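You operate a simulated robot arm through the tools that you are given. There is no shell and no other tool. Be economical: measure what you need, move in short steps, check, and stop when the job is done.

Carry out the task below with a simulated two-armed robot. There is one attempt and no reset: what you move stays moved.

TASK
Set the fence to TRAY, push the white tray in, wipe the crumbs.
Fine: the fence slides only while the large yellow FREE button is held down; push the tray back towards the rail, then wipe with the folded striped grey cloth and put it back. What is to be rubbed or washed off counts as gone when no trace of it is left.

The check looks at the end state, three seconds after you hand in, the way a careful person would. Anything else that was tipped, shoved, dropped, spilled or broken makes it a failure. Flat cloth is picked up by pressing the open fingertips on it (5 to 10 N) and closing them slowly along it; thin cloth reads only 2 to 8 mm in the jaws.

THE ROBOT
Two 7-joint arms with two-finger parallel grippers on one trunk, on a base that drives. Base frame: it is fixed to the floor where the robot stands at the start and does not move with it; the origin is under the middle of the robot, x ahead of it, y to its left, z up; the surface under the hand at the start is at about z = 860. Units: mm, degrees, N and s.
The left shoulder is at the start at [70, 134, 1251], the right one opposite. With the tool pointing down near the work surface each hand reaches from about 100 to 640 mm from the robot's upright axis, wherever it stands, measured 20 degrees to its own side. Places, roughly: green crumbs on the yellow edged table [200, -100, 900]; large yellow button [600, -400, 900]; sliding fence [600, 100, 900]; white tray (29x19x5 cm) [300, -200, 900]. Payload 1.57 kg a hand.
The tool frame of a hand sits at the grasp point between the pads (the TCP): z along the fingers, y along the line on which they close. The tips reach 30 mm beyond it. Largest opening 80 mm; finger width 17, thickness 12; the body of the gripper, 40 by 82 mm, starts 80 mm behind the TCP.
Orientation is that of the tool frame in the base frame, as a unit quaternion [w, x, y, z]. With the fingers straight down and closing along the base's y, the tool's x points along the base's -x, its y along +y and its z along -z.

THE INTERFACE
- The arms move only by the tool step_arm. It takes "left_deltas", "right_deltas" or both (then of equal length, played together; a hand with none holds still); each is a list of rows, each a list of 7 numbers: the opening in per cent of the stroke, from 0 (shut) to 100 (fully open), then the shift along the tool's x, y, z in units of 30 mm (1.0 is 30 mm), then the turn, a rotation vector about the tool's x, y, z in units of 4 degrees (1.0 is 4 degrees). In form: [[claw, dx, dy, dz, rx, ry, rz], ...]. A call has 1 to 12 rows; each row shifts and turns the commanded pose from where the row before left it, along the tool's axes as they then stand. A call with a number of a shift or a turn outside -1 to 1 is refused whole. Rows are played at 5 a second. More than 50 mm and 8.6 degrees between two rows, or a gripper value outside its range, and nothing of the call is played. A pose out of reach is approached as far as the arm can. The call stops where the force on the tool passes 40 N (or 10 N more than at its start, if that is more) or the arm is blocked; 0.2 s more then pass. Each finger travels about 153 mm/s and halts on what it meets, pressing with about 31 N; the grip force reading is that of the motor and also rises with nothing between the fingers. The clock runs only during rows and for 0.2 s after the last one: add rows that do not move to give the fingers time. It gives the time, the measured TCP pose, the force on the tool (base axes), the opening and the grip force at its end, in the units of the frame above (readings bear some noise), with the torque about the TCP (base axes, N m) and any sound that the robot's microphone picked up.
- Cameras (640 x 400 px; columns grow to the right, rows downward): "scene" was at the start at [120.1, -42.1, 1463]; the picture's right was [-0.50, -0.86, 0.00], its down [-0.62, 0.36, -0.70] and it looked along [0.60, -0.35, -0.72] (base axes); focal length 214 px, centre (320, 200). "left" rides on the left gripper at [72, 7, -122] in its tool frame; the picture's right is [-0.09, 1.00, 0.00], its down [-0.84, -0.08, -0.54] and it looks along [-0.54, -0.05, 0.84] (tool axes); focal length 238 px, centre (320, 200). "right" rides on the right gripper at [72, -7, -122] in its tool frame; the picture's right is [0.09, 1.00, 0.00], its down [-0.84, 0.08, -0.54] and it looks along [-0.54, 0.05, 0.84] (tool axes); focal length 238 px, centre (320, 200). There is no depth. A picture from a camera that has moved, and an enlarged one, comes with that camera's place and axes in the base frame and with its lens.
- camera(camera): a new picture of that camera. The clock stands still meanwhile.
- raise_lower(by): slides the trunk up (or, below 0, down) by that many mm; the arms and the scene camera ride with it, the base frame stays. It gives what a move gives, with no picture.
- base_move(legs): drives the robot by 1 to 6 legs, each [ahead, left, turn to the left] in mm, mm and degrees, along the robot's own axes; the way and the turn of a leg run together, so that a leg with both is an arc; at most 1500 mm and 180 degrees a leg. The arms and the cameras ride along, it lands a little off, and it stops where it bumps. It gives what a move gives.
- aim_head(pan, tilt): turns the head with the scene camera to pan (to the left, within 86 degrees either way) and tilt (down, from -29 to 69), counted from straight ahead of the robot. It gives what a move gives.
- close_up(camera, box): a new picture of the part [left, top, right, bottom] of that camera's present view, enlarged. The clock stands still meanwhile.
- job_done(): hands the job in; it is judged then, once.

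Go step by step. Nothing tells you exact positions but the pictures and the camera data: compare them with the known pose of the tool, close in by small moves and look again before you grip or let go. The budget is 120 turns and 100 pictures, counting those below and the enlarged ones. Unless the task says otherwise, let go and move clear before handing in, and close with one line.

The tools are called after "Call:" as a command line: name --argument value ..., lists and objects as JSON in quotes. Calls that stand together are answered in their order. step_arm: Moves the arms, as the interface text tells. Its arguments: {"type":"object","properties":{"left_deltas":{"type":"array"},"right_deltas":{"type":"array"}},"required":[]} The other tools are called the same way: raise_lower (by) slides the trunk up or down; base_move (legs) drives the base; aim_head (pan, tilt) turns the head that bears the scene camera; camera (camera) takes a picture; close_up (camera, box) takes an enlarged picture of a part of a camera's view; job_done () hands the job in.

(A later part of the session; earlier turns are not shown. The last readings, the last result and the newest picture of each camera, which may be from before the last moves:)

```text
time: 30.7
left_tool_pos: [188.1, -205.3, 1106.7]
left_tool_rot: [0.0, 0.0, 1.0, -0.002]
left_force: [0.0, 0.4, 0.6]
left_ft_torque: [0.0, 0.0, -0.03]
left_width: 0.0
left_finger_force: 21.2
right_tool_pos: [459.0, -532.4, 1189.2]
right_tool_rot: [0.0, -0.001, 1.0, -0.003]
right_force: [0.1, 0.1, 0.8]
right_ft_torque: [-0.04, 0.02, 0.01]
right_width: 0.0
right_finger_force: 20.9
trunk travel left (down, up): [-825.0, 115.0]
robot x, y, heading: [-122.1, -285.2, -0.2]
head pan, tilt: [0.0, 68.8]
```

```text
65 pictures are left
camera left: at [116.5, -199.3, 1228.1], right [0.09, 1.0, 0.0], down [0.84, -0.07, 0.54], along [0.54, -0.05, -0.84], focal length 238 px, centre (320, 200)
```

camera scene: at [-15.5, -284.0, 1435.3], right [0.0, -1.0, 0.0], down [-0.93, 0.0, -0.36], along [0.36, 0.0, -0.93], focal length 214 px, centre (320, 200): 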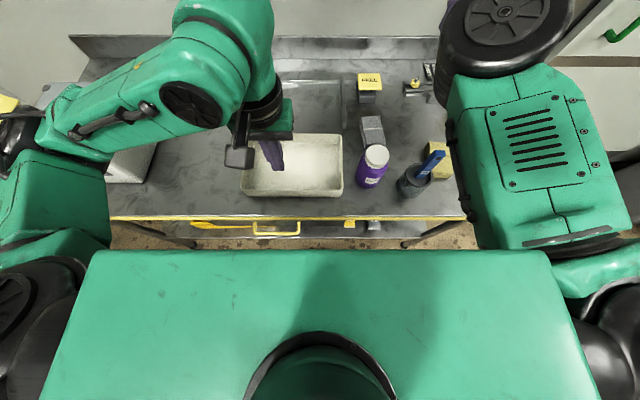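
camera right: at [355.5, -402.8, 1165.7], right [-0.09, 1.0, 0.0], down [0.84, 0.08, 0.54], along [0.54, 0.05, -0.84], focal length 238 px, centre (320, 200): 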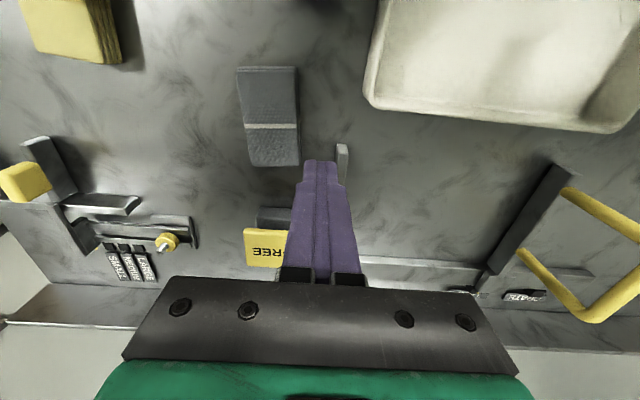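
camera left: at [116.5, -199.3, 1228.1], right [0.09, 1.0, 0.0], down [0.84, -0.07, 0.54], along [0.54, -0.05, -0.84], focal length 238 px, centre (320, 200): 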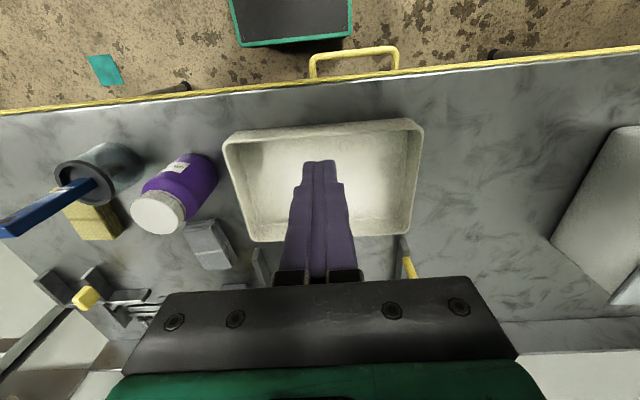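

The tray's near wall is at x≈211 and the table edge at x≈160. The finger at x=188 fits between, so I'll lower it to z≈903.

Call:
step_arm --left_deltas '[[0, 0.05, -0.17, 0.9, 0, 0, 0], [0, 0, 0, 0.9, 0, 0, 0], [0, 0, 0, 0.9, 0, 0, 0], [0, 0, 0, 0.9, 0, 0, 0], [0, 0, 0, 0.9, 0, 0, 0], [0, 0, 0, 0.9, 0, 0, 0], [0, 0, 0, 0.8, 0, 0, 0], [0, 0, 0, 0.5, 0, 0, 0], [0, 0, 0, 0, 0, 0, 0]]'

Call:
camera --camera "left"

Call:
camera --camera "scene"

```text
time: 32.7
left_tool_pos: [186.5, -219.8, 1018.7]
left_tool_rot: [0.0, -0.002, 1.0, 0.0]
left_force: [1.0, 0.7, 0.1]
left_ft_torque: [0.06, 0.0, 0.03]
left_width: 0.1
left_finger_force: 21.4
left hand out of reach, approached as far as the arm can: row 1, 2, 3, 4, 5
right_tool_pos: [459.9, -535.6, 1187.1]
right_tool_rot: [0.0, -0.001, 1.0, -0.001]
right_force: [-0.7, -0.8, -0.5]
right_ft_torque: [0.0, 0.01, -0.01]
right_width: 0.1
right_finger_force: 21.5
trunk travel left (down, up): [-825.0, 115.0]
robot x, y, heading: [-122.3, -286.2, 0.1]
head pan, tilt: [0.0, 68.8]
```

```text
64 pictures are left
camera left: at [114.3, -213.0, 1140.1], right [0.09, 1.0, 0.0], down [0.84, -0.08, 0.54], along [0.54, -0.05, -0.84], focal length 238 px, centre (320, 200)
```

left: 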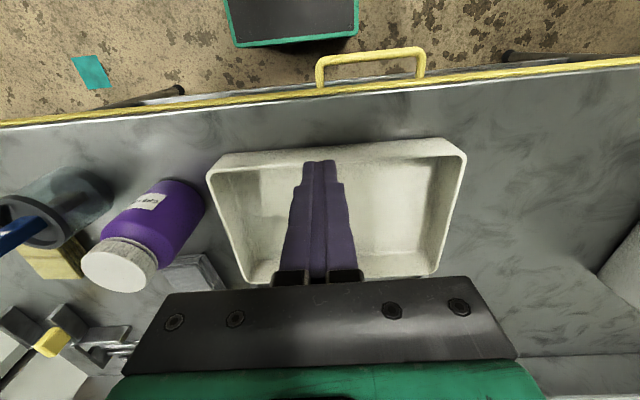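

```text
63 pictures are left
camera scene: at [-14.6, -289.0, 1435.2], right [0.0, -1.0, 0.0], down [-0.93, 0.0, -0.36], along [0.36, 0.0, -0.93], focal length 214 px, centre (320, 200)
```

scene: 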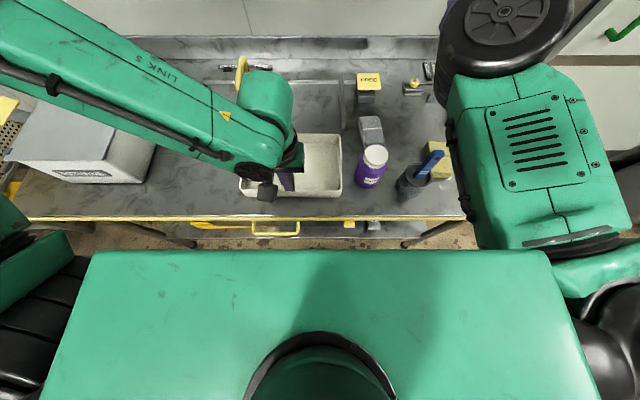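

The left arm swung into a wide-elbow posture but is free and over the tray. I'll keep lowering in steps, checking reach as I go.

Call:
step_arm --left_deltas '[[0, 0, 0.1, 0.6, 0, 0, 0], [0, 0, 0.1, 0.6, 0, 0, 0], [0, 0, 0.1, 0.6, 0, 0, 0]]'

Call:
camera --camera "scene"

```text
time: 33.5
left_tool_pos: [186.1, -211.0, 962.5]
left_tool_rot: [-0.001, 0.0, 1.0, -0.001]
left_force: [0.5, -0.2, 0.1]
left_ft_torque: [0.0, -0.02, -0.04]
left_width: 0.2
left_finger_force: 20.8
right_tool_pos: [459.3, -535.7, 1189.1]
right_tool_rot: [0.0, -0.001, 1.0, 0.0]
right_force: [0.1, -0.1, 1.0]
right_ft_torque: [-0.03, -0.01, 0.01]
right_width: 0.2
right_finger_force: 21.5
trunk travel left (down, up): [-825.0, 115.0]
robot x, y, heading: [-120.7, -285.4, -0.0]
head pan, tilt: [0.0, 68.8]
```

```text
62 pictures are left
camera scene: at [-14.9, -288.1, 1435.3], right [0.0, -1.0, 0.0], down [-0.93, 0.0, -0.36], along [0.36, 0.0, -0.93], focal length 214 px, centre (320, 200)
```

scene: 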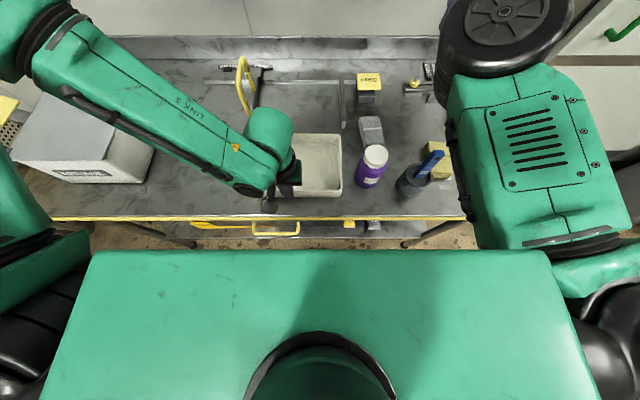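

Call:
step_arm --left_deltas '[[0, 0, 0, 0.6, 0, 0, 0], [0, 0, 0, 0.6, 0, 0, 0], [0, 0, 0, 0.6, 0, 0, 0], [0, 0, 0, 0.1, 0, 0, 0]]'

Call:
camera --camera "scene"

Call:
camera --camera "left"

```text
time: 34.5
left_tool_pos: [187.5, -209.6, 907.6]
left_tool_rot: [0.0, 0.0, 1.0, 0.001]
left_force: [0.3, 0.3, -0.3]
left_ft_torque: [0.03, 0.03, 0.01]
left_width: 0.3
left_finger_force: 21.8
right_tool_pos: [457.9, -535.5, 1188.2]
right_tool_rot: [0.0, -0.001, 1.0, -0.001]
right_force: [0.2, -0.2, -0.4]
right_ft_torque: [-0.01, 0.01, 0.03]
right_width: 0.2
right_finger_force: 20.6
trunk travel left (down, up): [-825.0, 115.0]
robot x, y, heading: [-122.4, -290.9, -0.3]
head pan, tilt: [0.0, 68.8]
```

```text
61 pictures are left
camera scene: at [-15.4, -288.4, 1435.3], right [0.0, -1.0, 0.0], down [-0.93, 0.0, -0.36], along [0.36, 0.0, -0.93], focal length 214 px, centre (320, 200)
```

scene: 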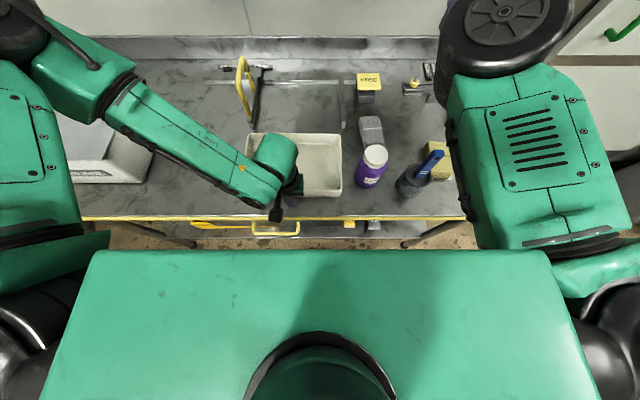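

```text
60 pictures are left
camera left: at [114.1, -203.8, 1028.5], right [0.09, 1.0, 0.0], down [0.84, -0.08, 0.54], along [0.54, -0.05, -0.84], focal length 238 px, centre (320, 200)
```

left: 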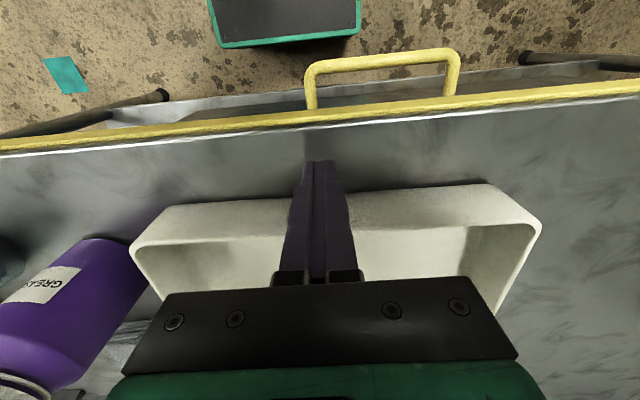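

The finger is in front of the tray's near wall at its centre. I'll push forward gently.

Call:
step_arm --left_deltas '[[0, -0.4, 0, 0, 0, 0, 0], [0, -0.4, 0, 0, 0, 0, 0], [0, -0.4, 0, 0, 0, 0, 0], [0, -0.4, 0, 0, 0, 0, 0], [0, -0.4, 0, 0, 0, 0, 0], [0, -0.4, 0, 0, 0, 0, 0], [0, 0, 0, 0, 0, 0, 0]]'

Call:
camera --camera "scene"

```text
time: 36.1
left_tool_pos: [257.4, -209.6, 907.6]
left_tool_rot: [-0.001, 0.0, 1.0, 0.0]
left_force: [-0.5, 0.5, 0.4]
left_ft_torque: [0.01, -0.01, -0.01]
left_width: 0.1
left_finger_force: 21.7
right_tool_pos: [458.1, -536.2, 1187.6]
right_tool_rot: [0.0, -0.001, 1.0, -0.001]
right_force: [1.5, 0.4, 0.2]
right_ft_torque: [-0.02, 0.03, 0.01]
right_width: 0.2
right_finger_force: 20.9
trunk travel left (down, up): [-825.0, 115.0]
robot x, y, heading: [-123.8, -287.9, 0.1]
head pan, tilt: [0.0, 68.8]
```

```text
59 pictures are left
camera scene: at [-15.5, -288.7, 1435.3], right [0.0, -1.0, 0.0], down [-0.93, 0.0, -0.36], along [0.36, 0.0, -0.93], focal length 214 px, centre (320, 200)
```

scene: 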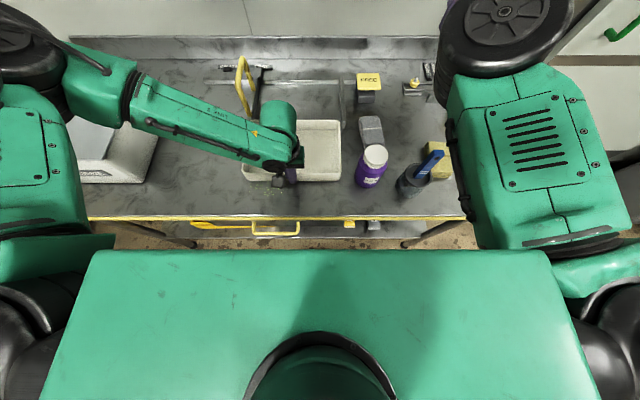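

The crumbs are appearing where the tray stood. Before it enters between stop and fence I'll check the alignment.

Call:
close_up --camera "scene" --box '[220, 80, 400, 200]'

```text
3.33 times, centred on (310, 140) of scene
camera zoom: at [-15.5, -288.7, 1435.3], right [0.0, -1.0, 0.0], down [-0.93, 0.0, -0.36], along [0.36, 0.0, -0.93], focal length 715 px, centre (353, 400)
```

zoom: 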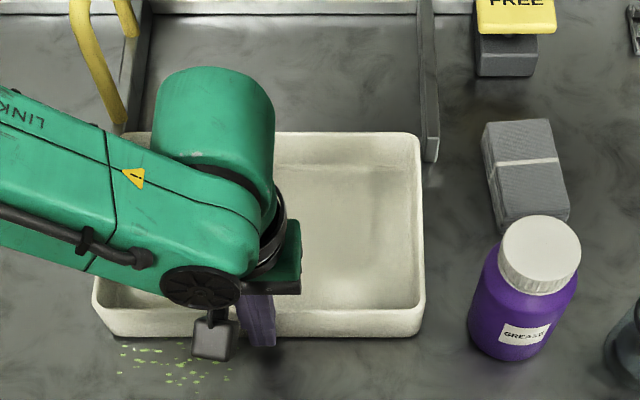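

Clearance is about 8 mm on the right and 2 mm on the left, and the tray corners are rounded. I'll ease it in slowly and check.

Call:
step_arm --left_deltas '[[0, -0.25, 0, 0, 0, 0, 0], [0, -0.25, 0, 0, 0, 0, 0], [0, -0.25, 0, 0, 0, 0, 0], [0, -0.25, 0, 0, 0, 0, 0], [0, -0.25, 0, 0, 0, 0, 0], [0, -0.25, 0, 0, 0, 0, 0], [0, 0, 0, 0, 0, 0, 0]]'

Call:
close_up --camera "scene" --box '[220, 60, 400, 180]'

```text
time: 37.7
left_tool_pos: [301.5, -212.9, 907.8]
left_tool_rot: [0.0, 0.0, 1.0, 0.0]
left_force: [-7.5, -6.9, -0.6]
left_ft_torque: [-0.09, 0.14, 0.01]
left_width: 0.1
left_finger_force: 21.8
right_tool_pos: [456.4, -537.1, 1189.0]
right_tool_rot: [0.0, -0.001, 1.0, 0.0]
right_force: [-0.9, -0.1, -0.6]
right_ft_torque: [-0.03, -0.01, 0.0]
right_width: 0.2
right_finger_force: 21.1
trunk travel left (down, up): [-825.0, 115.0]
robot x, y, heading: [-119.7, -286.7, -0.1]
head pan, tilt: [0.0, 68.8]
```

```text
3.33 times, centred on (310, 120) of scene
camera zoom: at [-17.8, -290.6, 1435.5], right [0.0, -1.0, 0.0], down [-0.93, 0.0, -0.36], along [0.36, 0.0, -0.93], focal length 715 px, centre (353, 467)
```

zoom: 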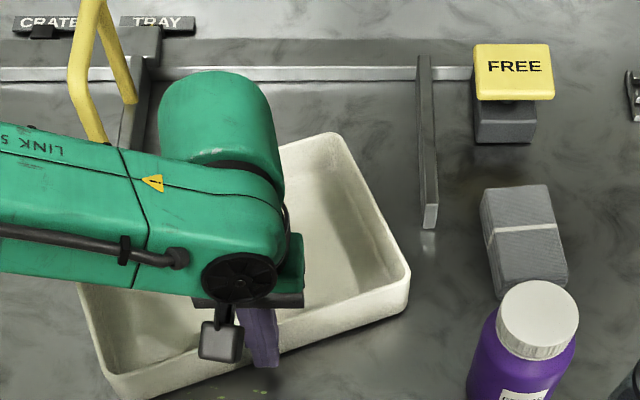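

The tray's left corner caught the fence end and the tray yawed about 19°. I'll back off, turn the left gripper so it can grip the near wall, and steer the tray under full control.

Call:
step_arm --left_deltas '[[0, 0.7, 0, 0, 0, 0, 0], [0, 0.7, 0, 0, 0, 0, 0], [0, 0, 0, -0.9, 0, 0, 0], [0, 0, 0, -0.9, 0, 0, 0], [0, 0, 0, -0.9, 0, 0, 0], [0, 0, 0, 0, 0, 0, 0.98], [0, 0, 0, 0, 0, 0, 0.98], [0, 0, 0, 0, 0, 0, 0.98], [0, 0, 0, 0, 0, 0, 0.98], [0, 0, 0, 0, 0, 0, 0.98], [0, 0, 0, 0, 0, 0, 0.98]]'

Call:
camera --camera "scene"

```text
time: 40.1
left_tool_pos: [260.2, -209.3, 989.0]
left_tool_rot: [0.0, 0.205, 0.979, 0.0]
left_force: [0.3, 0.1, 0.0]
left_ft_torque: [0.04, -0.03, -0.01]
left_width: 0.0
left_finger_force: 21.6
right_tool_pos: [458.9, -536.6, 1188.5]
right_tool_rot: [-0.001, -0.001, 1.0, -0.001]
right_force: [-0.3, -0.4, -0.4]
right_ft_torque: [0.03, -0.03, -0.01]
right_width: 0.0
right_finger_force: 20.3
trunk travel left (down, up): [-825.0, 115.0]
robot x, y, heading: [-120.7, -285.4, 0.1]
head pan, tilt: [0.0, 68.8]
```

```text
56 pictures are left
camera scene: at [-15.5, -288.6, 1435.3], right [0.0, -1.0, 0.0], down [-0.93, 0.0, -0.36], along [0.36, 0.0, -0.93], focal length 214 px, centre (320, 200)
```

scene: 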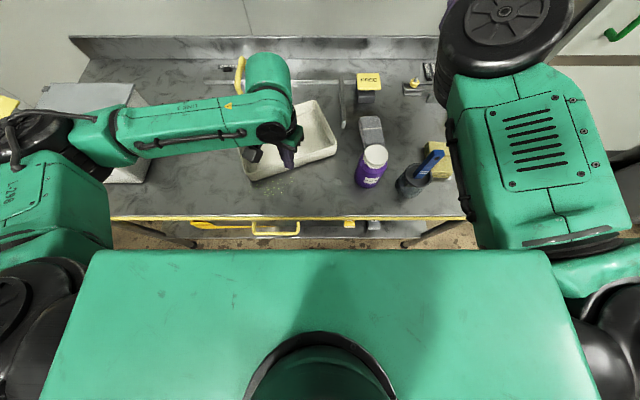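

Call:
step_arm --left_deltas '[[0, 0, 0, 0, 0, 0, 0.98], [0, 0, 0, 0, 0, 0, 0.98], [0, 0, 0, 0, 0, 0, 0.98], [0, 0, 0, 0, 0, 0, 0.98], [0, 0, 0, 0, 0, 0, 0.98], [0, 0, 0, 0, 0, 0, 0.98], [20, 0, 0, 0, 0, 0, 0.98], [40, 0, 0, 0, 0, 0, 0.98], [60, 0, 0, 0, 0, 0, 0.98], [60, 0, 0, 0, 0, 0, 0.98], [60, 0, 0, 0, 0, 0, 0.98], [60, 0, 0, 0, 0, 0, 0.98]]'

Call:
camera --camera "scene"

Call:
camera --camera "left"

```text
time: 42.7
left_tool_pos: [259.5, -210.8, 988.8]
left_tool_rot: [0.001, 0.578, 0.816, 0.0]
left_force: [0.7, 0.3, 0.1]
left_ft_torque: [0.02, -0.06, 0.01]
left_width: 47.9
left_finger_force: 0.0
right_tool_pos: [458.6, -535.4, 1188.7]
right_tool_rot: [0.001, -0.001, 1.0, -0.002]
right_force: [0.9, -1.0, 0.3]
right_ft_torque: [0.03, -0.02, -0.02]
right_width: 0.0
right_finger_force: 21.6
trunk travel left (down, up): [-825.0, 115.0]
robot x, y, heading: [-122.4, -283.9, 0.2]
head pan, tilt: [0.0, 68.8]
```

```text
55 pictures are left
camera scene: at [-15.4, -288.6, 1435.3], right [0.0, -1.0, 0.0], down [-0.93, 0.0, -0.36], along [0.36, 0.0, -0.93], focal length 214 px, centre (320, 200)
```

scene: 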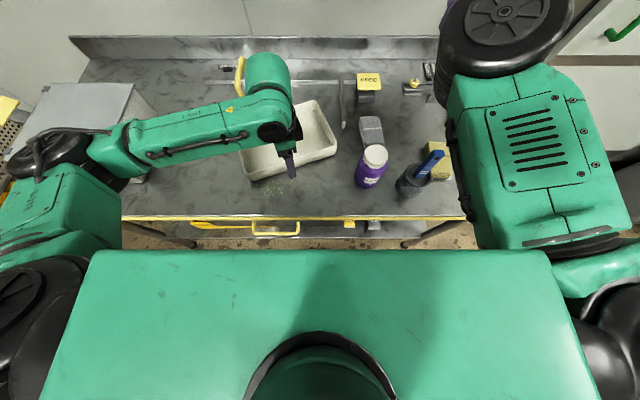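

```text
54 pictures are left
camera left: at [243.2, -140.5, 1110.1], right [0.97, 0.24, 0.0], down [0.21, -0.81, 0.54], along [0.13, -0.53, -0.84], focal length 238 px, centre (320, 200)
```

left: 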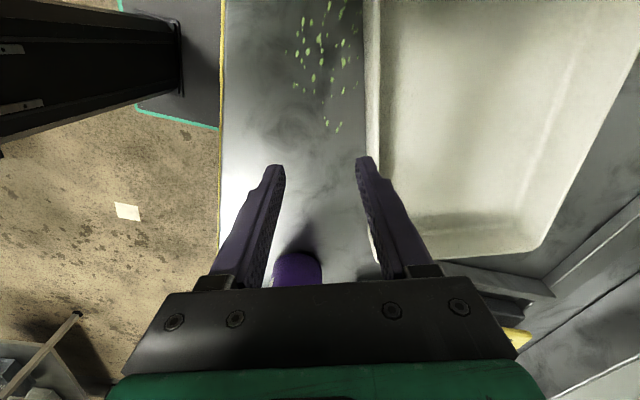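

The gripper is parallel to the near wall. I'll step over so the fingers straddle it, then check before lowering.

Call:
step_arm --left_deltas '[[60, -0.3, 0.87, 0, 0, 0, 0], [60, -0.3, 0.87, 0, 0, 0, 0], [60, 0, 0, 0.7, 0, 0, 0], [60, 0, 0, 0, 0, 0, 0]]'

Call:
camera --camera "left"

```text
time: 43.7
left_tool_pos: [317.2, -208.9, 967.8]
left_tool_rot: [-0.001, 0.577, 0.817, 0.0]
left_force: [1.2, 0.8, -0.1]
left_ft_torque: [-0.02, -0.01, -0.03]
left_width: 48.0
left_finger_force: 0.1
right_tool_pos: [459.0, -535.5, 1188.0]
right_tool_rot: [0.0, -0.001, 1.0, -0.001]
right_force: [0.3, -1.0, 0.4]
right_ft_torque: [-0.01, -0.04, -0.01]
right_width: 0.1
right_finger_force: 21.5
trunk travel left (down, up): [-825.0, 115.0]
robot x, y, heading: [-119.0, -282.8, -0.3]
head pan, tilt: [0.0, 68.8]
```

```text
53 pictures are left
camera left: at [298.8, -140.2, 1089.0], right [0.97, 0.25, 0.0], down [0.21, -0.81, 0.54], along [0.13, -0.53, -0.84], focal length 238 px, centre (320, 200)
```

left: 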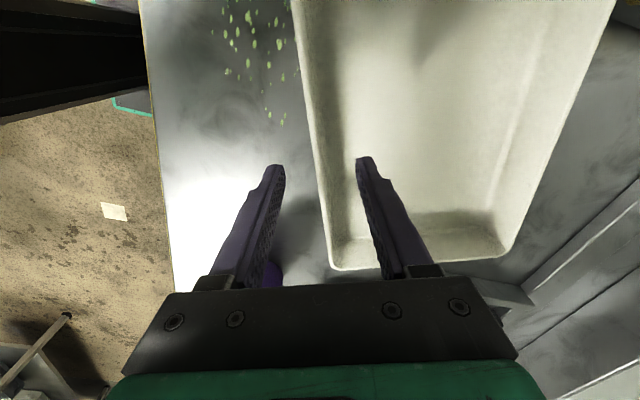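

The rim is centred between the fingers. I'll lower and close on the wall.

Call:
step_arm --left_deltas '[[60, 0, 0, 0.7, 0, 0, 0], [60, 0, 0, 0.7, 0, 0, 0], [60, 0, 0, 0.63, 0, 0, 0], [45, 0, 0, 0, 0, 0, 0], [30, 0, 0, 0, 0, 0, 0], [20, 0, 0, 0, 0, 0, 0], [10, 0, 0, 0, 0, 0, 0], [0, 0, 0, 0, 0, 0, 0], [0, 0, 0, 0, 0, 0, 0]]'

Call:
camera --camera "left"

Call:
close_up --camera "scene" --box '[200, 60, 400, 200]'

```text
time: 45.7
left_tool_pos: [314.7, -209.8, 907.2]
left_tool_rot: [-0.001, 0.577, 0.817, -0.001]
left_force: [-5.8, -3.0, 0.0]
left_ft_torque: [-0.45, -0.01, 0.46]
left_width: 5.6
left_finger_force: 25.0
right_tool_pos: [456.5, -536.8, 1188.7]
right_tool_rot: [0.001, -0.002, 1.0, 0.0]
right_force: [0.2, 0.9, -1.1]
right_ft_torque: [0.02, -0.01, 0.0]
right_width: 0.0
right_finger_force: 20.8
trunk travel left (down, up): [-825.0, 115.0]
robot x, y, heading: [-120.9, -288.7, 0.1]
head pan, tilt: [0.0, 68.8]
```

```text
52 pictures are left
camera left: at [296.5, -141.5, 1028.2], right [0.97, 0.24, 0.0], down [0.21, -0.81, 0.54], along [0.13, -0.53, -0.84], focal length 238 px, centre (320, 200)
```

left: 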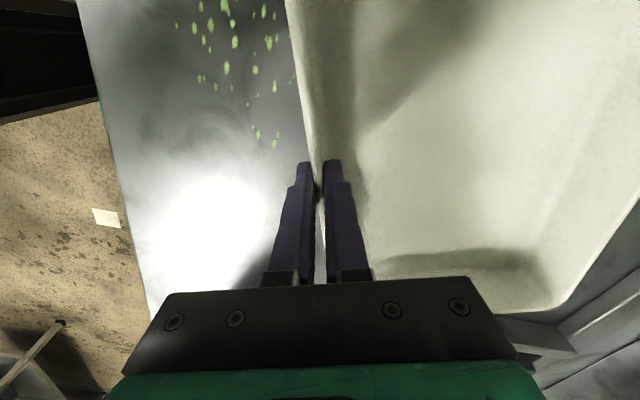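

```text
2.86 times, centred on (300, 130) of scene
camera zoom: at [-17.1, -289.6, 1435.4], right [0.0, -1.0, 0.0], down [-0.93, 0.0, -0.36], along [0.36, 0.0, -0.93], focal length 613 px, centre (377, 400)
```

zoom: 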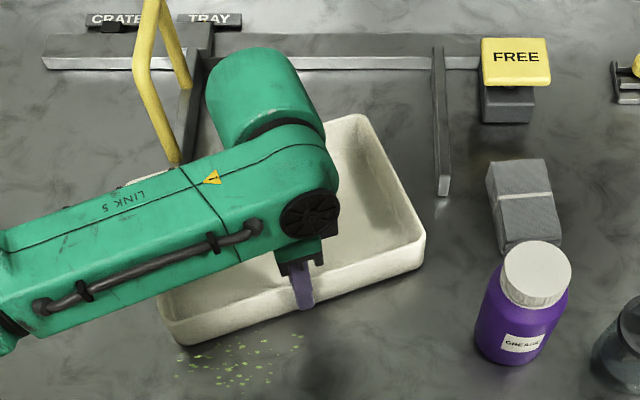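

The wall is gripped at its middle. I'll pull back about 55 mm clear of the fence and rotate the tray straight.

Call:
step_arm --left_deltas '[[0, 0.12, -0.443, 0, 0, 0, 0], [0, 0.12, -0.443, 0, 0, 0, 0], [0, 0.12, -0.443, 0, 0, 0, 0], [0, 0.12, -0.443, 0, 0, 0, 0], [0, 0, 0, 0, 0, 0, 0.8], [0, 0, 0, 0, 0, 0, 0.8], [0, 0, 0, 0, 0, 0, 0.8], [0, 0, 0, 0, 0, 0, 0.8], [0, 0, 0, 0, 0, 0, 0.8], [0, 0, 0, 0, 0, 0, 0.83], [0, 0, 0, 0, 0, 0, 0]]'

Call:
close_up --camera "scene" --box '[200, 60, 400, 200]'

```text
time: 48.1
left_tool_pos: [261.3, -213.4, 906.5]
left_tool_rot: [-0.001, 0.707, 0.707, 0.0]
left_force: [0.3, -0.4, -1.2]
left_ft_torque: [-0.01, 0.04, 0.1]
left_width: 4.9
left_finger_force: 26.1
right_tool_pos: [458.4, -534.8, 1188.9]
right_tool_rot: [0.0, -0.001, 1.0, -0.001]
right_force: [0.1, -0.6, -0.8]
right_ft_torque: [0.0, 0.0, -0.02]
right_width: 0.2
right_finger_force: 21.4
trunk travel left (down, up): [-825.0, 115.0]
robot x, y, heading: [-123.8, -291.0, -0.0]
head pan, tilt: [0.0, 68.8]
```

```text
2.86 times, centred on (300, 130) of scene
camera zoom: at [-15.3, -288.5, 1435.3], right [0.0, -1.0, 0.0], down [-0.93, 0.0, -0.36], along [0.36, 0.0, -0.93], focal length 613 px, centre (377, 400)
```

zoom: 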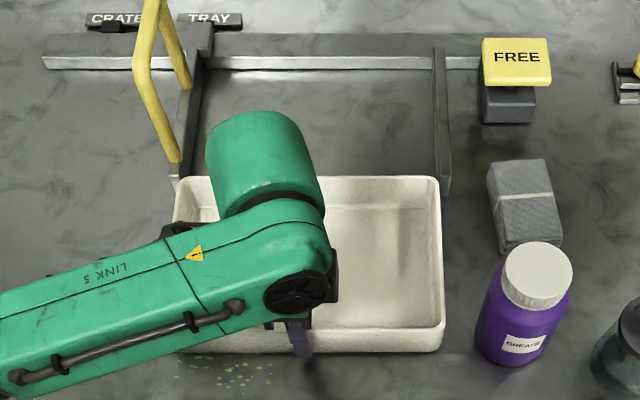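

The tray is straight and centred to about 2 mm. I'll push in slowly while gripping.

Call:
step_arm --left_deltas '[[0, 0.04, 0.3, 0, 0, 0, -0.12], [0, 0, 0.3, 0, 0, 0, 0], [0, 0, 0.3, 0, 0, 0, 0], [0, 0, 0.3, 0, 0, 0, 0], [0, 0, 0.3, 0, 0, 0, 0], [0, 0, 0, 0, 0, 0, 0]]'

Call:
close_up --camera "scene" --box '[200, 60, 400, 200]'

```text
time: 49.5
left_tool_pos: [305.1, -211.2, 907.0]
left_tool_rot: [-0.001, 0.704, 0.71, -0.001]
left_force: [-0.2, 0.1, 0.0]
left_ft_torque: [0.07, 0.13, 0.01]
left_width: 4.7
left_finger_force: 25.9
right_tool_pos: [458.0, -534.9, 1188.6]
right_tool_rot: [0.0, -0.001, 1.0, 0.0]
right_force: [-0.6, 0.2, 0.2]
right_ft_torque: [0.01, 0.01, -0.03]
right_width: 0.0
right_finger_force: 21.9
trunk travel left (down, up): [-825.0, 115.0]
robot x, y, heading: [-115.9, -287.3, -0.2]
head pan, tilt: [0.0, 68.8]
```

```text
2.86 times, centred on (300, 130) of scene
camera zoom: at [-15.1, -288.5, 1435.3], right [0.0, -1.0, 0.0], down [-0.93, 0.0, -0.36], along [0.36, 0.0, -0.93], focal length 613 px, centre (377, 400)
```

zoom: 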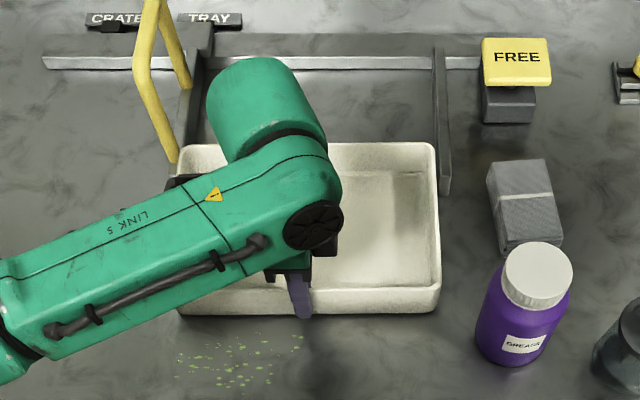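

It's entering cleanly with no side force, so I'll continue.

Call:
step_arm --left_deltas '[[0, 0, 0.4, 0, 0, 0, 0], [0, 0, 0.4, 0, 0, 0, 0], [0, 0, 0.4, 0, 0, 0, 0], [0, 0, 0.4, 0, 0, 0, 0], [0, 0, 0.4, 0, 0, 0, 0], [0, 0, 0.4, 0, 0, 0, 0], [0, 0, 0.4, 0, 0, 0, 0], [0, 0, 0, 0, 0, 0, 0]]'

Call:
close_up --camera "scene" --box '[200, 60, 400, 200]'

```text
time: 51.3
left_tool_pos: [390.4, -211.6, 905.9]
left_tool_rot: [0.0, 0.703, 0.711, 0.0]
left_force: [-0.2, 0.7, 0.4]
left_ft_torque: [0.03, -0.08, 0.0]
left_width: 4.7
left_finger_force: 25.0
right_tool_pos: [458.2, -535.0, 1188.3]
right_tool_rot: [0.0, -0.001, 1.0, 0.0]
right_force: [-0.3, 0.3, 0.1]
right_ft_torque: [0.0, 0.01, 0.02]
right_width: 0.2
right_finger_force: 21.4
trunk travel left (down, up): [-825.0, 115.0]
robot x, y, heading: [-122.7, -284.0, -0.1]
head pan, tilt: [0.0, 68.8]
```

```text
2.86 times, centred on (300, 130) of scene
camera zoom: at [-15.3, -288.7, 1435.3], right [0.0, -1.0, 0.0], down [-0.93, 0.0, -0.36], along [0.36, 0.0, -0.93], focal length 613 px, centre (377, 400)
```

zoom: 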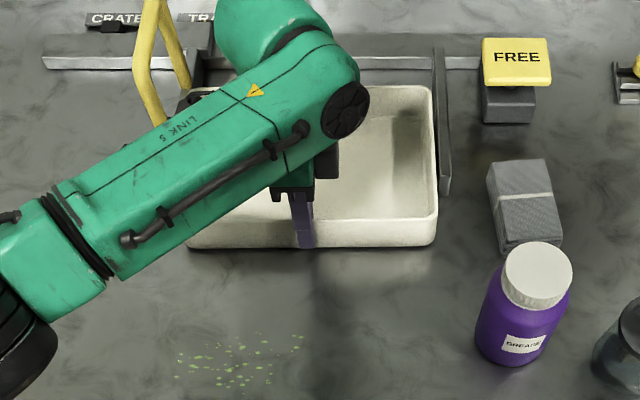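

Call:
step_arm --left_deltas '[[0, 0, 0.4, 0, 0, 0, 0], [0, 0, 0.4, 0, 0, 0, 0], [0, 0, 0.4, 0, 0, 0, 0], [0, 0, 0.4, 0, 0, 0, 0], [0, 0, 0.3, 0, 0, 0, 0], [0, 0, 0, 0, 0, 0, 0]]'

Call:
close_up --camera "scene" --box '[200, 40, 400, 180]'

```text
time: 52.1
left_tool_pos: [412.1, -218.6, 905.4]
left_tool_rot: [-0.006, 0.706, 0.708, -0.011]
left_force: [-31.1, -7.4, 16.0]
left_ft_torque: [0.48, -0.42, 0.49]
left_width: 6.3
left_finger_force: 25.6
right_tool_pos: [450.8, -536.5, 1191.7]
right_tool_rot: [0.003, -0.001, 1.0, 0.0]
right_force: [0.9, 0.7, 0.4]
right_ft_torque: [-0.07, 0.05, 0.0]
right_width: 0.0
right_finger_force: 21.1
trunk travel left (down, up): [-825.0, 115.0]
robot x, y, heading: [-121.2, -286.2, -0.2]
head pan, tilt: [0.0, 68.8]
stopped in row 4 (left hand): the force on the tool passed its limit at 46 N (the readings are from after the stop); the commanded pose is now the measured one
```

```text
2.86 times, centred on (300, 110) of scene
camera zoom: at [-24.3, -289.1, 1436.3], right [0.0, -1.0, 0.0], down [-0.93, 0.0, -0.37], along [0.37, 0.0, -0.93], focal length 613 px, centre (377, 457)
```

zoom: 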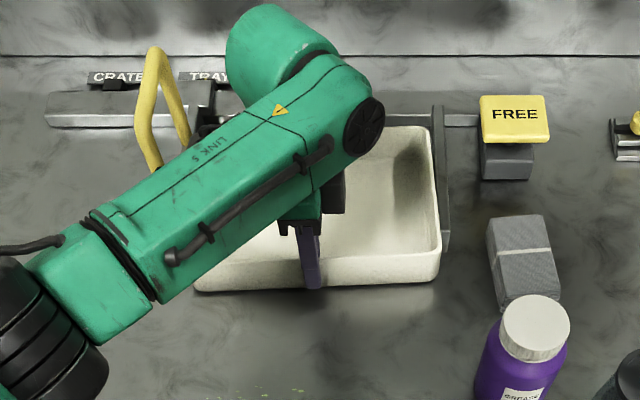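

The push stopped at 46 N well before the rail. I'll find out what's touching before moving.

Call:
camera --camera "left"

Call:
camera --camera "right"

Call:
close_up --camera "scene" --box '[230, 55, 310, 105]'

```text
46 pictures are left
camera left: at [420.7, -145.5, 1026.4], right [1.0, -0.09, -0.02], down [-0.06, -0.83, 0.55], along [-0.07, -0.55, -0.84], focal length 238 px, centre (320, 200)
```

left: 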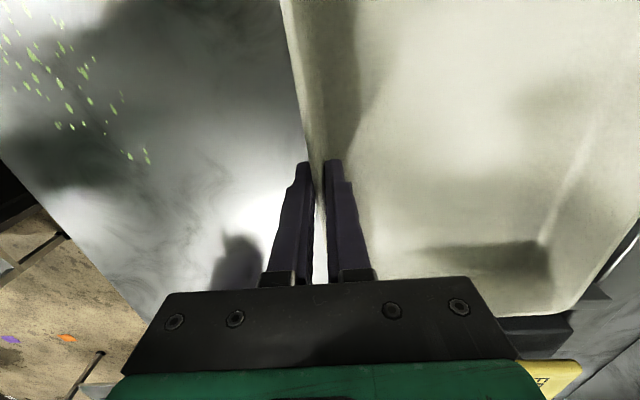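

```text
45 pictures are left
camera right: at [379.1, -543.9, 1313.4], right [-0.09, 1.0, 0.0], down [0.83, 0.08, 0.55], along [0.54, 0.05, -0.84], focal length 238 px, centre (320, 200)
```

right: 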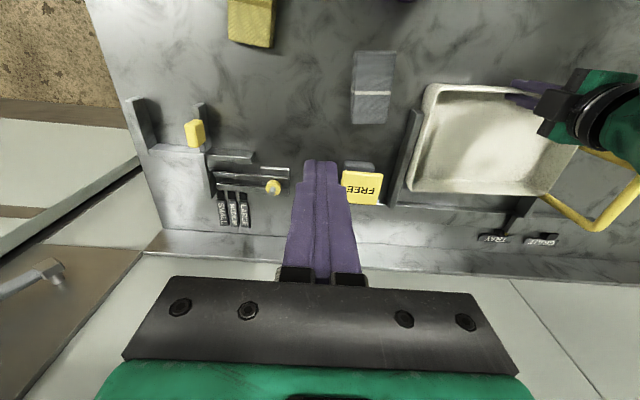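

```text
8.00 times, centred on (270, 80) of scene
camera zoom: at [-24.3, -289.1, 1436.3], right [0.0, -1.0, 0.0], down [-0.93, 0.0, -0.37], along [0.37, 0.0, -0.93], focal length 1716 px, centre (720, 1160)
```

zoom: 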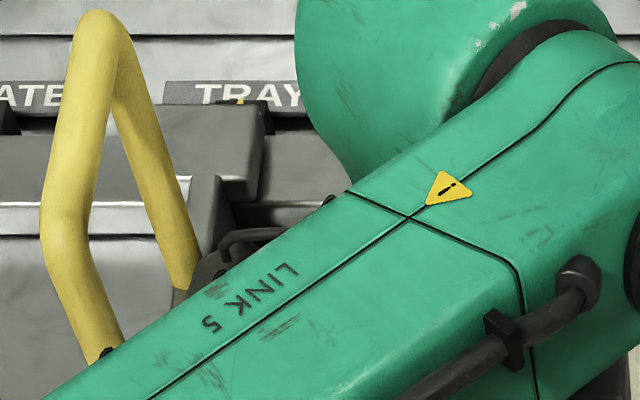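

Call:
close_up --camera "right" --box '[380, 60, 640, 260]'

```text
2.00 times, centred on (510, 160) of right
camera zoom: at [379.1, -543.9, 1313.4], right [-0.09, 1.0, 0.0], down [0.83, 0.08, 0.55], along [0.54, 0.05, -0.84], focal length 477 px, centre (-60, 280)
```

zoom: 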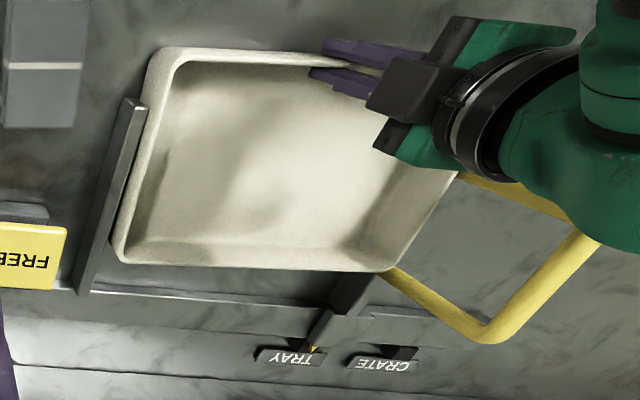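

The tray looks wedged slightly askew between the stop and the fence, about 55 mm short of the rail. I'll back off 20 mm, recentre in y and look at the skew from the right camera.

Call:
step_arm --left_deltas '[[0, 0, -0.35, 0, 0, 0, 0], [0, 0.15, -0.35, 0, 0, 0, 0], [0, 0, 0, 0, 0, 0, 0], [0, 0, 0, 0, 0, 0, 0]]'

Call:
close_up --camera "right" --box '[380, 60, 640, 260]'

```text
time: 53.1
left_tool_pos: [398.0, -209.9, 905.1]
left_tool_rot: [-0.005, 0.705, 0.709, -0.007]
left_force: [4.6, 1.2, 18.4]
left_ft_torque: [0.04, -0.93, 0.02]
left_width: 5.2
left_finger_force: 25.2
right_tool_pos: [456.0, -536.8, 1189.2]
right_tool_rot: [0.001, -0.001, 1.0, -0.001]
right_force: [0.0, 0.2, -0.1]
right_ft_torque: [0.02, -0.03, -0.02]
right_width: 0.2
right_finger_force: 20.8
trunk travel left (down, up): [-825.0, 115.0]
robot x, y, heading: [-124.1, -282.8, -0.3]
head pan, tilt: [0.0, 68.8]
```

```text
2.00 times, centred on (510, 160) of right
camera zoom: at [384.1, -543.9, 1311.4], right [-0.09, 1.0, 0.0], down [0.84, 0.08, 0.54], along [0.54, 0.05, -0.84], focal length 477 px, centre (-60, 280)
```

zoom: 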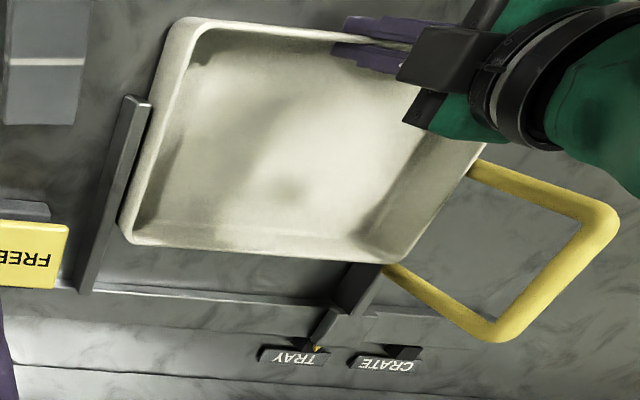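

The tray is straight now, but the hand is tilted about 1° and presses the tray down. I'll relieve that first.

Call:
step_arm --left_deltas '[[0, 0, 0, -0.06, -0.24, 0, 0], [0, 0, 0, 0, 0, 0, 0], [0, 0, 0, 0, 0, 0, 0]]'

```text
time: 54.0
left_tool_pos: [398.2, -209.3, 905.1]
left_tool_rot: [-0.001, 0.705, 0.71, -0.001]
left_force: [3.7, 3.0, 11.9]
left_ft_torque: [0.28, -0.41, 0.02]
left_width: 4.9
left_finger_force: 24.8
right_tool_pos: [455.7, -537.0, 1189.7]
right_tool_rot: [0.001, -0.001, 1.0, -0.001]
right_force: [-0.9, -0.7, 0.6]
right_ft_torque: [0.0, 0.01, -0.02]
right_width: 0.1
right_finger_force: 21.5
trunk travel left (down, up): [-825.0, 115.0]
robot x, y, heading: [-124.5, -289.6, -0.2]
head pan, tilt: [0.0, 68.8]
```

Call:
step_arm --left_deltas '[[0, 0, 0, -0.05, 0, 0, 0], [0, 0, 0, -0.04, 0, 0, 0], [0, -0.06, 0, 0, 0, 0, 0], [0, 0, 0, 0, 0, 0, 0]]'

```text
time: 55.0
left_tool_pos: [398.4, -212.4, 905.3]
left_tool_rot: [0.0, 0.706, 0.709, -0.003]
left_force: [0.0, -0.1, -0.2]
left_ft_torque: [-0.01, 0.24, 0.0]
left_width: 5.0
left_finger_force: 25.9
right_tool_pos: [457.2, -535.9, 1188.5]
right_tool_rot: [0.0, -0.001, 1.0, -0.001]
right_force: [0.2, -0.3, -0.4]
right_ft_torque: [0.01, -0.01, -0.01]
right_width: 0.0
right_finger_force: 21.3
trunk travel left (down, up): [-825.0, 115.0]
robot x, y, heading: [-123.1, -287.5, -0.2]
head pan, tilt: [0.0, 68.8]
```

Forces are zero. I'll push again in small steps.

Call:
step_arm --left_deltas '[[0, 0, 0.15, 0, 0, 0, 0], [0, 0, 0.15, 0, 0, 0, 0], [0, 0, 0.15, 0, 0, 0, 0], [0, 0, 0.15, 0, 0, 0, 0], [0, 0, 0, 0, 0, 0, 0]]'

Call:
close_up --camera "right" --box '[380, 60, 640, 260]'

```text
time: 56.1
left_tool_pos: [417.4, -213.4, 907.0]
left_tool_rot: [0.0, 0.705, 0.709, -0.002]
left_force: [0.3, 0.6, 0.8]
left_ft_torque: [0.01, 0.19, 0.01]
left_width: 5.0
left_finger_force: 25.1
right_tool_pos: [458.5, -537.6, 1188.3]
right_tool_rot: [0.0, -0.001, 1.0, 0.0]
right_force: [0.1, 0.2, 0.0]
right_ft_torque: [-0.02, -0.03, 0.02]
right_width: 0.0
right_finger_force: 21.5
trunk travel left (down, up): [-825.0, 115.0]
robot x, y, heading: [-125.1, -287.7, -0.0]
head pan, tilt: [0.0, 68.8]
```

```text
2.00 times, centred on (510, 160) of right
camera zoom: at [387.0, -543.8, 1310.0], right [-0.09, 1.0, 0.0], down [0.84, 0.08, 0.54], along [0.54, 0.05, -0.84], focal length 477 px, centre (-60, 280)
```

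zoom: 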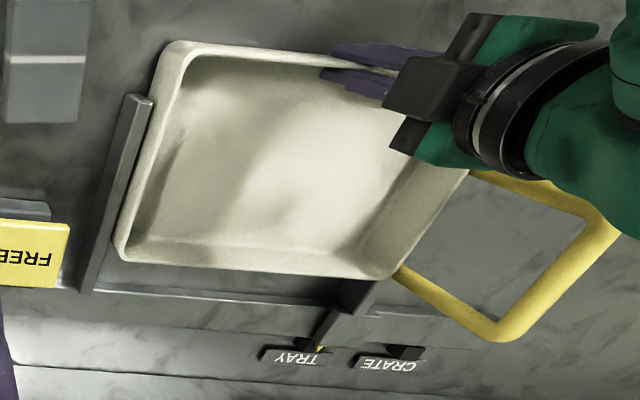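

It's past the earlier jam with no force. Continuing.

Call:
step_arm --left_deltas '[[0, 0, 0.15, 0, 0, 0, 0], [0, 0, 0.15, 0, 0, 0, 0], [0, 0, 0.15, 0, 0, 0, 0], [0, 0, 0.15, 0, 0, 0, 0], [0, 0, 0.15, 0, 0, 0, 0], [0, 0, 0.15, 0, 0, 0, 0], [0, 0, 0, 0, 0, 0, 0]]'

```text
time: 57.8
left_tool_pos: [444.1, -211.5, 906.8]
left_tool_rot: [0.0, 0.705, 0.709, -0.004]
left_force: [0.2, 0.1, -0.1]
left_ft_torque: [0.01, 0.22, 0.03]
left_width: 4.8
left_finger_force: 24.7
right_tool_pos: [457.6, -536.0, 1188.1]
right_tool_rot: [0.0, 0.0, 1.0, -0.001]
right_force: [-0.4, 0.5, 0.3]
right_ft_torque: [0.01, 0.0, 0.0]
right_width: 0.1
right_finger_force: 22.2
trunk travel left (down, up): [-825.0, 115.0]
robot x, y, heading: [-122.5, -285.9, -0.2]
head pan, tilt: [0.0, 68.8]
```

Call:
step_arm --left_deltas '[[0, 0, 0.12, 0, 0, 0, 0], [0, 0, 0.12, 0, 0, 0, 0], [0, 0, 0.12, 0, 0, 0, 0], [0, 0, 0.12, 0, 0, 0, 0], [0, 0, 0, 0, 0, 0, 0]]'

Call:
close_up --camera "right" --box '[380, 60, 640, 260]'

```text
time: 59.0
left_tool_pos: [457.9, -211.8, 906.5]
left_tool_rot: [0.0, 0.705, 0.709, -0.003]
left_force: [0.0, -0.7, -0.4]
left_ft_torque: [0.01, 0.17, -0.01]
left_width: 4.6
left_finger_force: 25.2
right_tool_pos: [457.7, -536.6, 1187.6]
right_tool_rot: [-0.001, -0.001, 1.0, 0.0]
right_force: [0.5, -0.8, 0.1]
right_ft_torque: [-0.01, -0.03, 0.01]
right_width: 0.1
right_finger_force: 21.5
trunk travel left (down, up): [-825.0, 115.0]
robot x, y, heading: [-123.1, -284.0, -0.2]
head pan, tilt: [0.0, 68.8]
```

```text
2.00 times, centred on (510, 160) of right
camera zoom: at [387.0, -543.8, 1310.0], right [-0.09, 1.0, 0.0], down [0.84, 0.08, 0.54], along [0.54, 0.05, -0.84], focal length 477 px, centre (-60, 280)
```

zoom: 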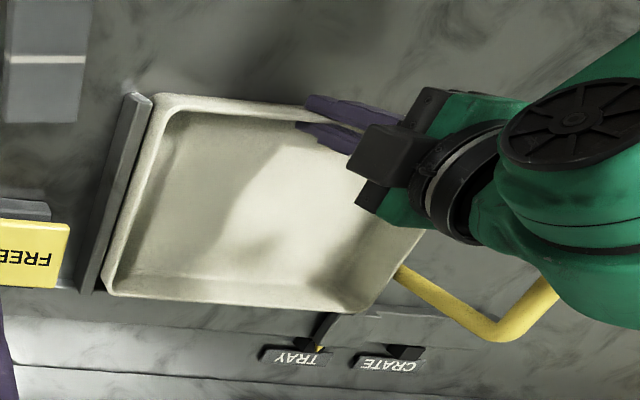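

Call:
step_arm --left_deltas '[[0, 0, 0.1, 0, 0, 0, 0], [0, 0, 0.1, 0, 0, 0, 0], [0, 0, 0.1, 0, 0, 0, 0], [0, 0, 0.1, 0, 0, 0, 0], [0, 0, 0, 0, 0, 0, 0]]'

Call:
close_up --camera "right" --box '[380, 60, 640, 260]'

```text
time: 60.1
left_tool_pos: [464.2, -211.3, 906.0]
left_tool_rot: [0.0, 0.705, 0.709, -0.002]
left_force: [0.0, 0.4, 0.6]
left_ft_torque: [0.0, 0.21, 0.04]
left_width: 5.0
left_finger_force: 25.4
left hand out of reach, approached as far as the arm can: row 4
right_tool_pos: [459.3, -536.9, 1188.8]
right_tool_rot: [0.0, -0.001, 1.0, -0.001]
right_force: [-0.7, -0.1, 0.8]
right_ft_torque: [-0.02, 0.02, -0.04]
right_width: 0.0
right_finger_force: 21.3
trunk travel left (down, up): [-825.0, 115.0]
robot x, y, heading: [-121.8, -288.2, 0.1]
head pan, tilt: [0.0, 68.8]
```

```text
2.00 times, centred on (510, 160) of right
camera zoom: at [387.0, -544.1, 1309.9], right [-0.09, 1.0, 0.0], down [0.84, 0.08, 0.54], along [0.54, 0.05, -0.84], focal length 477 px, centre (-60, 280)
```

zoom: 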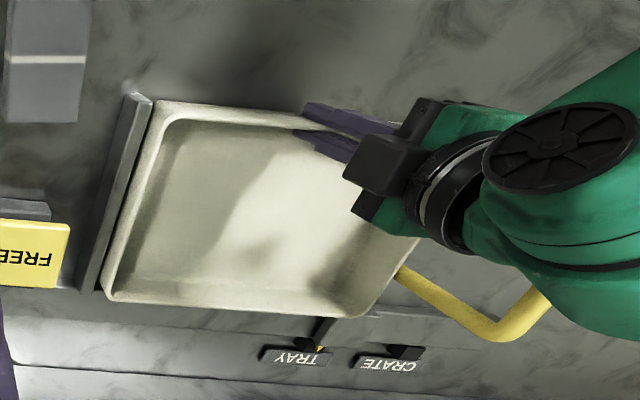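

The arm is at its reach limit with only a few mm left to the rail. I'll creep the base forward slightly while holding.

Call:
base_move --legs '[[7, 0, 0]]'

Call:
close_up --camera "right" --box '[380, 60, 640, 260]'

```text
time: 60.9
left_tool_pos: [468.0, -210.7, 906.2]
left_tool_rot: [-0.001, 0.705, 0.71, -0.002]
left_force: [-4.8, 0.1, -1.3]
left_ft_torque: [-0.08, 0.22, 0.3]
left_width: 4.8
left_finger_force: 25.3
right_tool_pos: [464.1, -535.7, 1190.1]
right_tool_rot: [0.0, -0.001, 1.0, -0.001]
right_force: [0.4, -0.3, 0.4]
right_ft_torque: [-0.01, 0.02, 0.05]
right_width: 0.0
right_finger_force: 21.8
trunk travel left (down, up): [-825.0, 115.0]
robot x, y, heading: [-114.3, -291.6, -0.0]
head pan, tilt: [0.0, 68.8]
```

```text
2.00 times, centred on (510, 160) of right
camera zoom: at [392.6, -543.9, 1310.6], right [-0.09, 1.0, 0.0], down [0.84, 0.08, 0.54], along [0.54, 0.05, -0.84], focal length 477 px, centre (-60, 280)
```

zoom: 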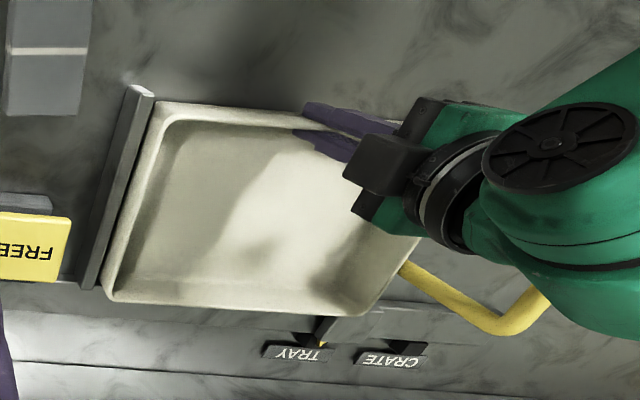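

A steady 5 N back force suggests contact with the rail. One more small creep to confirm.

Call:
base_move --legs '[[5, 0, 0]]'

```text
time: 61.6
left_tool_pos: [470.9, -211.9, 909.1]
left_tool_rot: [-0.001, 0.704, 0.71, -0.003]
left_force: [-24.4, 0.4, -2.6]
left_ft_torque: [0.24, 0.87, 0.23]
left_width: 4.9
left_finger_force: 25.9
right_tool_pos: [465.5, -536.6, 1191.3]
right_tool_rot: [0.003, 0.0, 1.0, -0.001]
right_force: [0.1, 0.6, -0.1]
right_ft_torque: [0.03, -0.05, -0.03]
right_width: 0.0
right_finger_force: 21.3
trunk travel left (down, up): [-825.0, 115.0]
robot x, y, heading: [-110.3, -287.3, -0.1]
head pan, tilt: [0.0, 68.8]
```

The tray is firmly against the rail. I'll open the gripper and lift clear.

Call:
step_arm --left_deltas '[[10, 0, 0, 0, 0, 0, 0], [20, 0, 0, 0, 0, 0, 0], [40, 0, 0, 0, 0, 0, 0], [50, 0, 0, 0, 0, 0, 0], [50, 0, 0, -0.5, 0, 0, 0], [50, 0, 0, -1, 0, 0, 0], [50, 0, 0, -1, 0, 0, 0], [50, 0, -0.5, -1, 0, 0, 0], [50, 0, -1, -0.5, 0, 0, 0], [50, 0, -1, -0.5, 0, 0, 0]]'

Call:
camera --camera "scene"

Call:
camera --camera "right"

```text
time: 63.8
left_tool_pos: [399.3, -209.4, 1041.2]
left_tool_rot: [-0.003, 0.704, 0.71, -0.004]
left_force: [0.6, 0.5, -0.2]
left_ft_torque: [-0.02, -0.05, -0.04]
left_width: 40.1
left_finger_force: 0.0
right_tool_pos: [469.7, -535.3, 1188.9]
right_tool_rot: [0.001, -0.001, 1.0, -0.002]
right_force: [-0.6, 0.0, 0.5]
right_ft_torque: [-0.02, -0.04, 0.0]
right_width: 0.1
right_finger_force: 21.1
trunk travel left (down, up): [-825.0, 115.0]
robot x, y, heading: [-111.7, -287.5, -0.2]
head pan, tilt: [0.0, 68.8]
```

```text
37 pictures are left
camera scene: at [-5.5, -287.2, 1435.4], right [0.0, -1.0, 0.0], down [-0.93, 0.0, -0.36], along [0.36, 0.0, -0.93], focal length 214 px, centre (320, 200)
```

scene: 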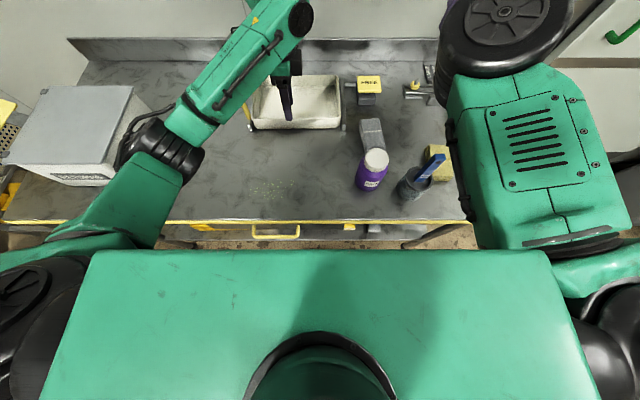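

```text
36 pictures are left
camera right: at [397.2, -542.1, 1311.0], right [-0.09, 1.0, 0.0], down [0.84, 0.08, 0.54], along [0.54, 0.05, -0.84], focal length 238 px, centre (320, 200)
```

right: 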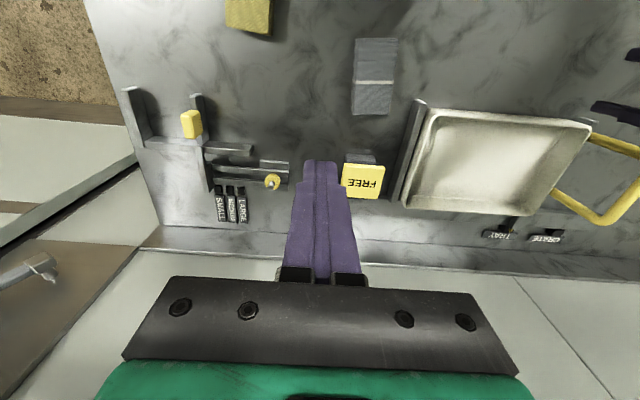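

The tray is in against the rail between stop and fence. Now the cloth, so a closer look.

Call:
close_up --camera "right" --box '[320, 20, 440, 140]'

Call:
close_up --camera "scene" --box '[220, 100, 460, 250]'

```text
3.33 times, centred on (380, 80) of right
camera zoom: at [397.2, -542.1, 1311.0], right [-0.09, 1.0, 0.0], down [0.84, 0.08, 0.54], along [0.54, 0.05, -0.84], focal length 794 px, centre (120, 600)
```

zoom: 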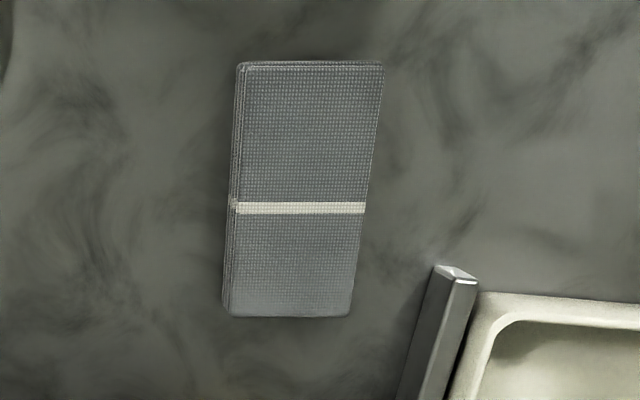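

```text
2.67 times, centred on (340, 175) of scene
camera zoom: at [-5.5, -287.2, 1435.4], right [0.0, -1.0, 0.0], down [-0.93, 0.0, -0.36], along [0.36, 0.0, -0.93], focal length 572 px, centre (267, 267)
```

zoom: 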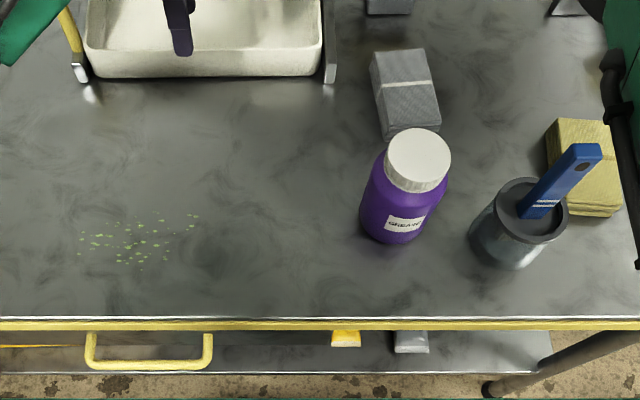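

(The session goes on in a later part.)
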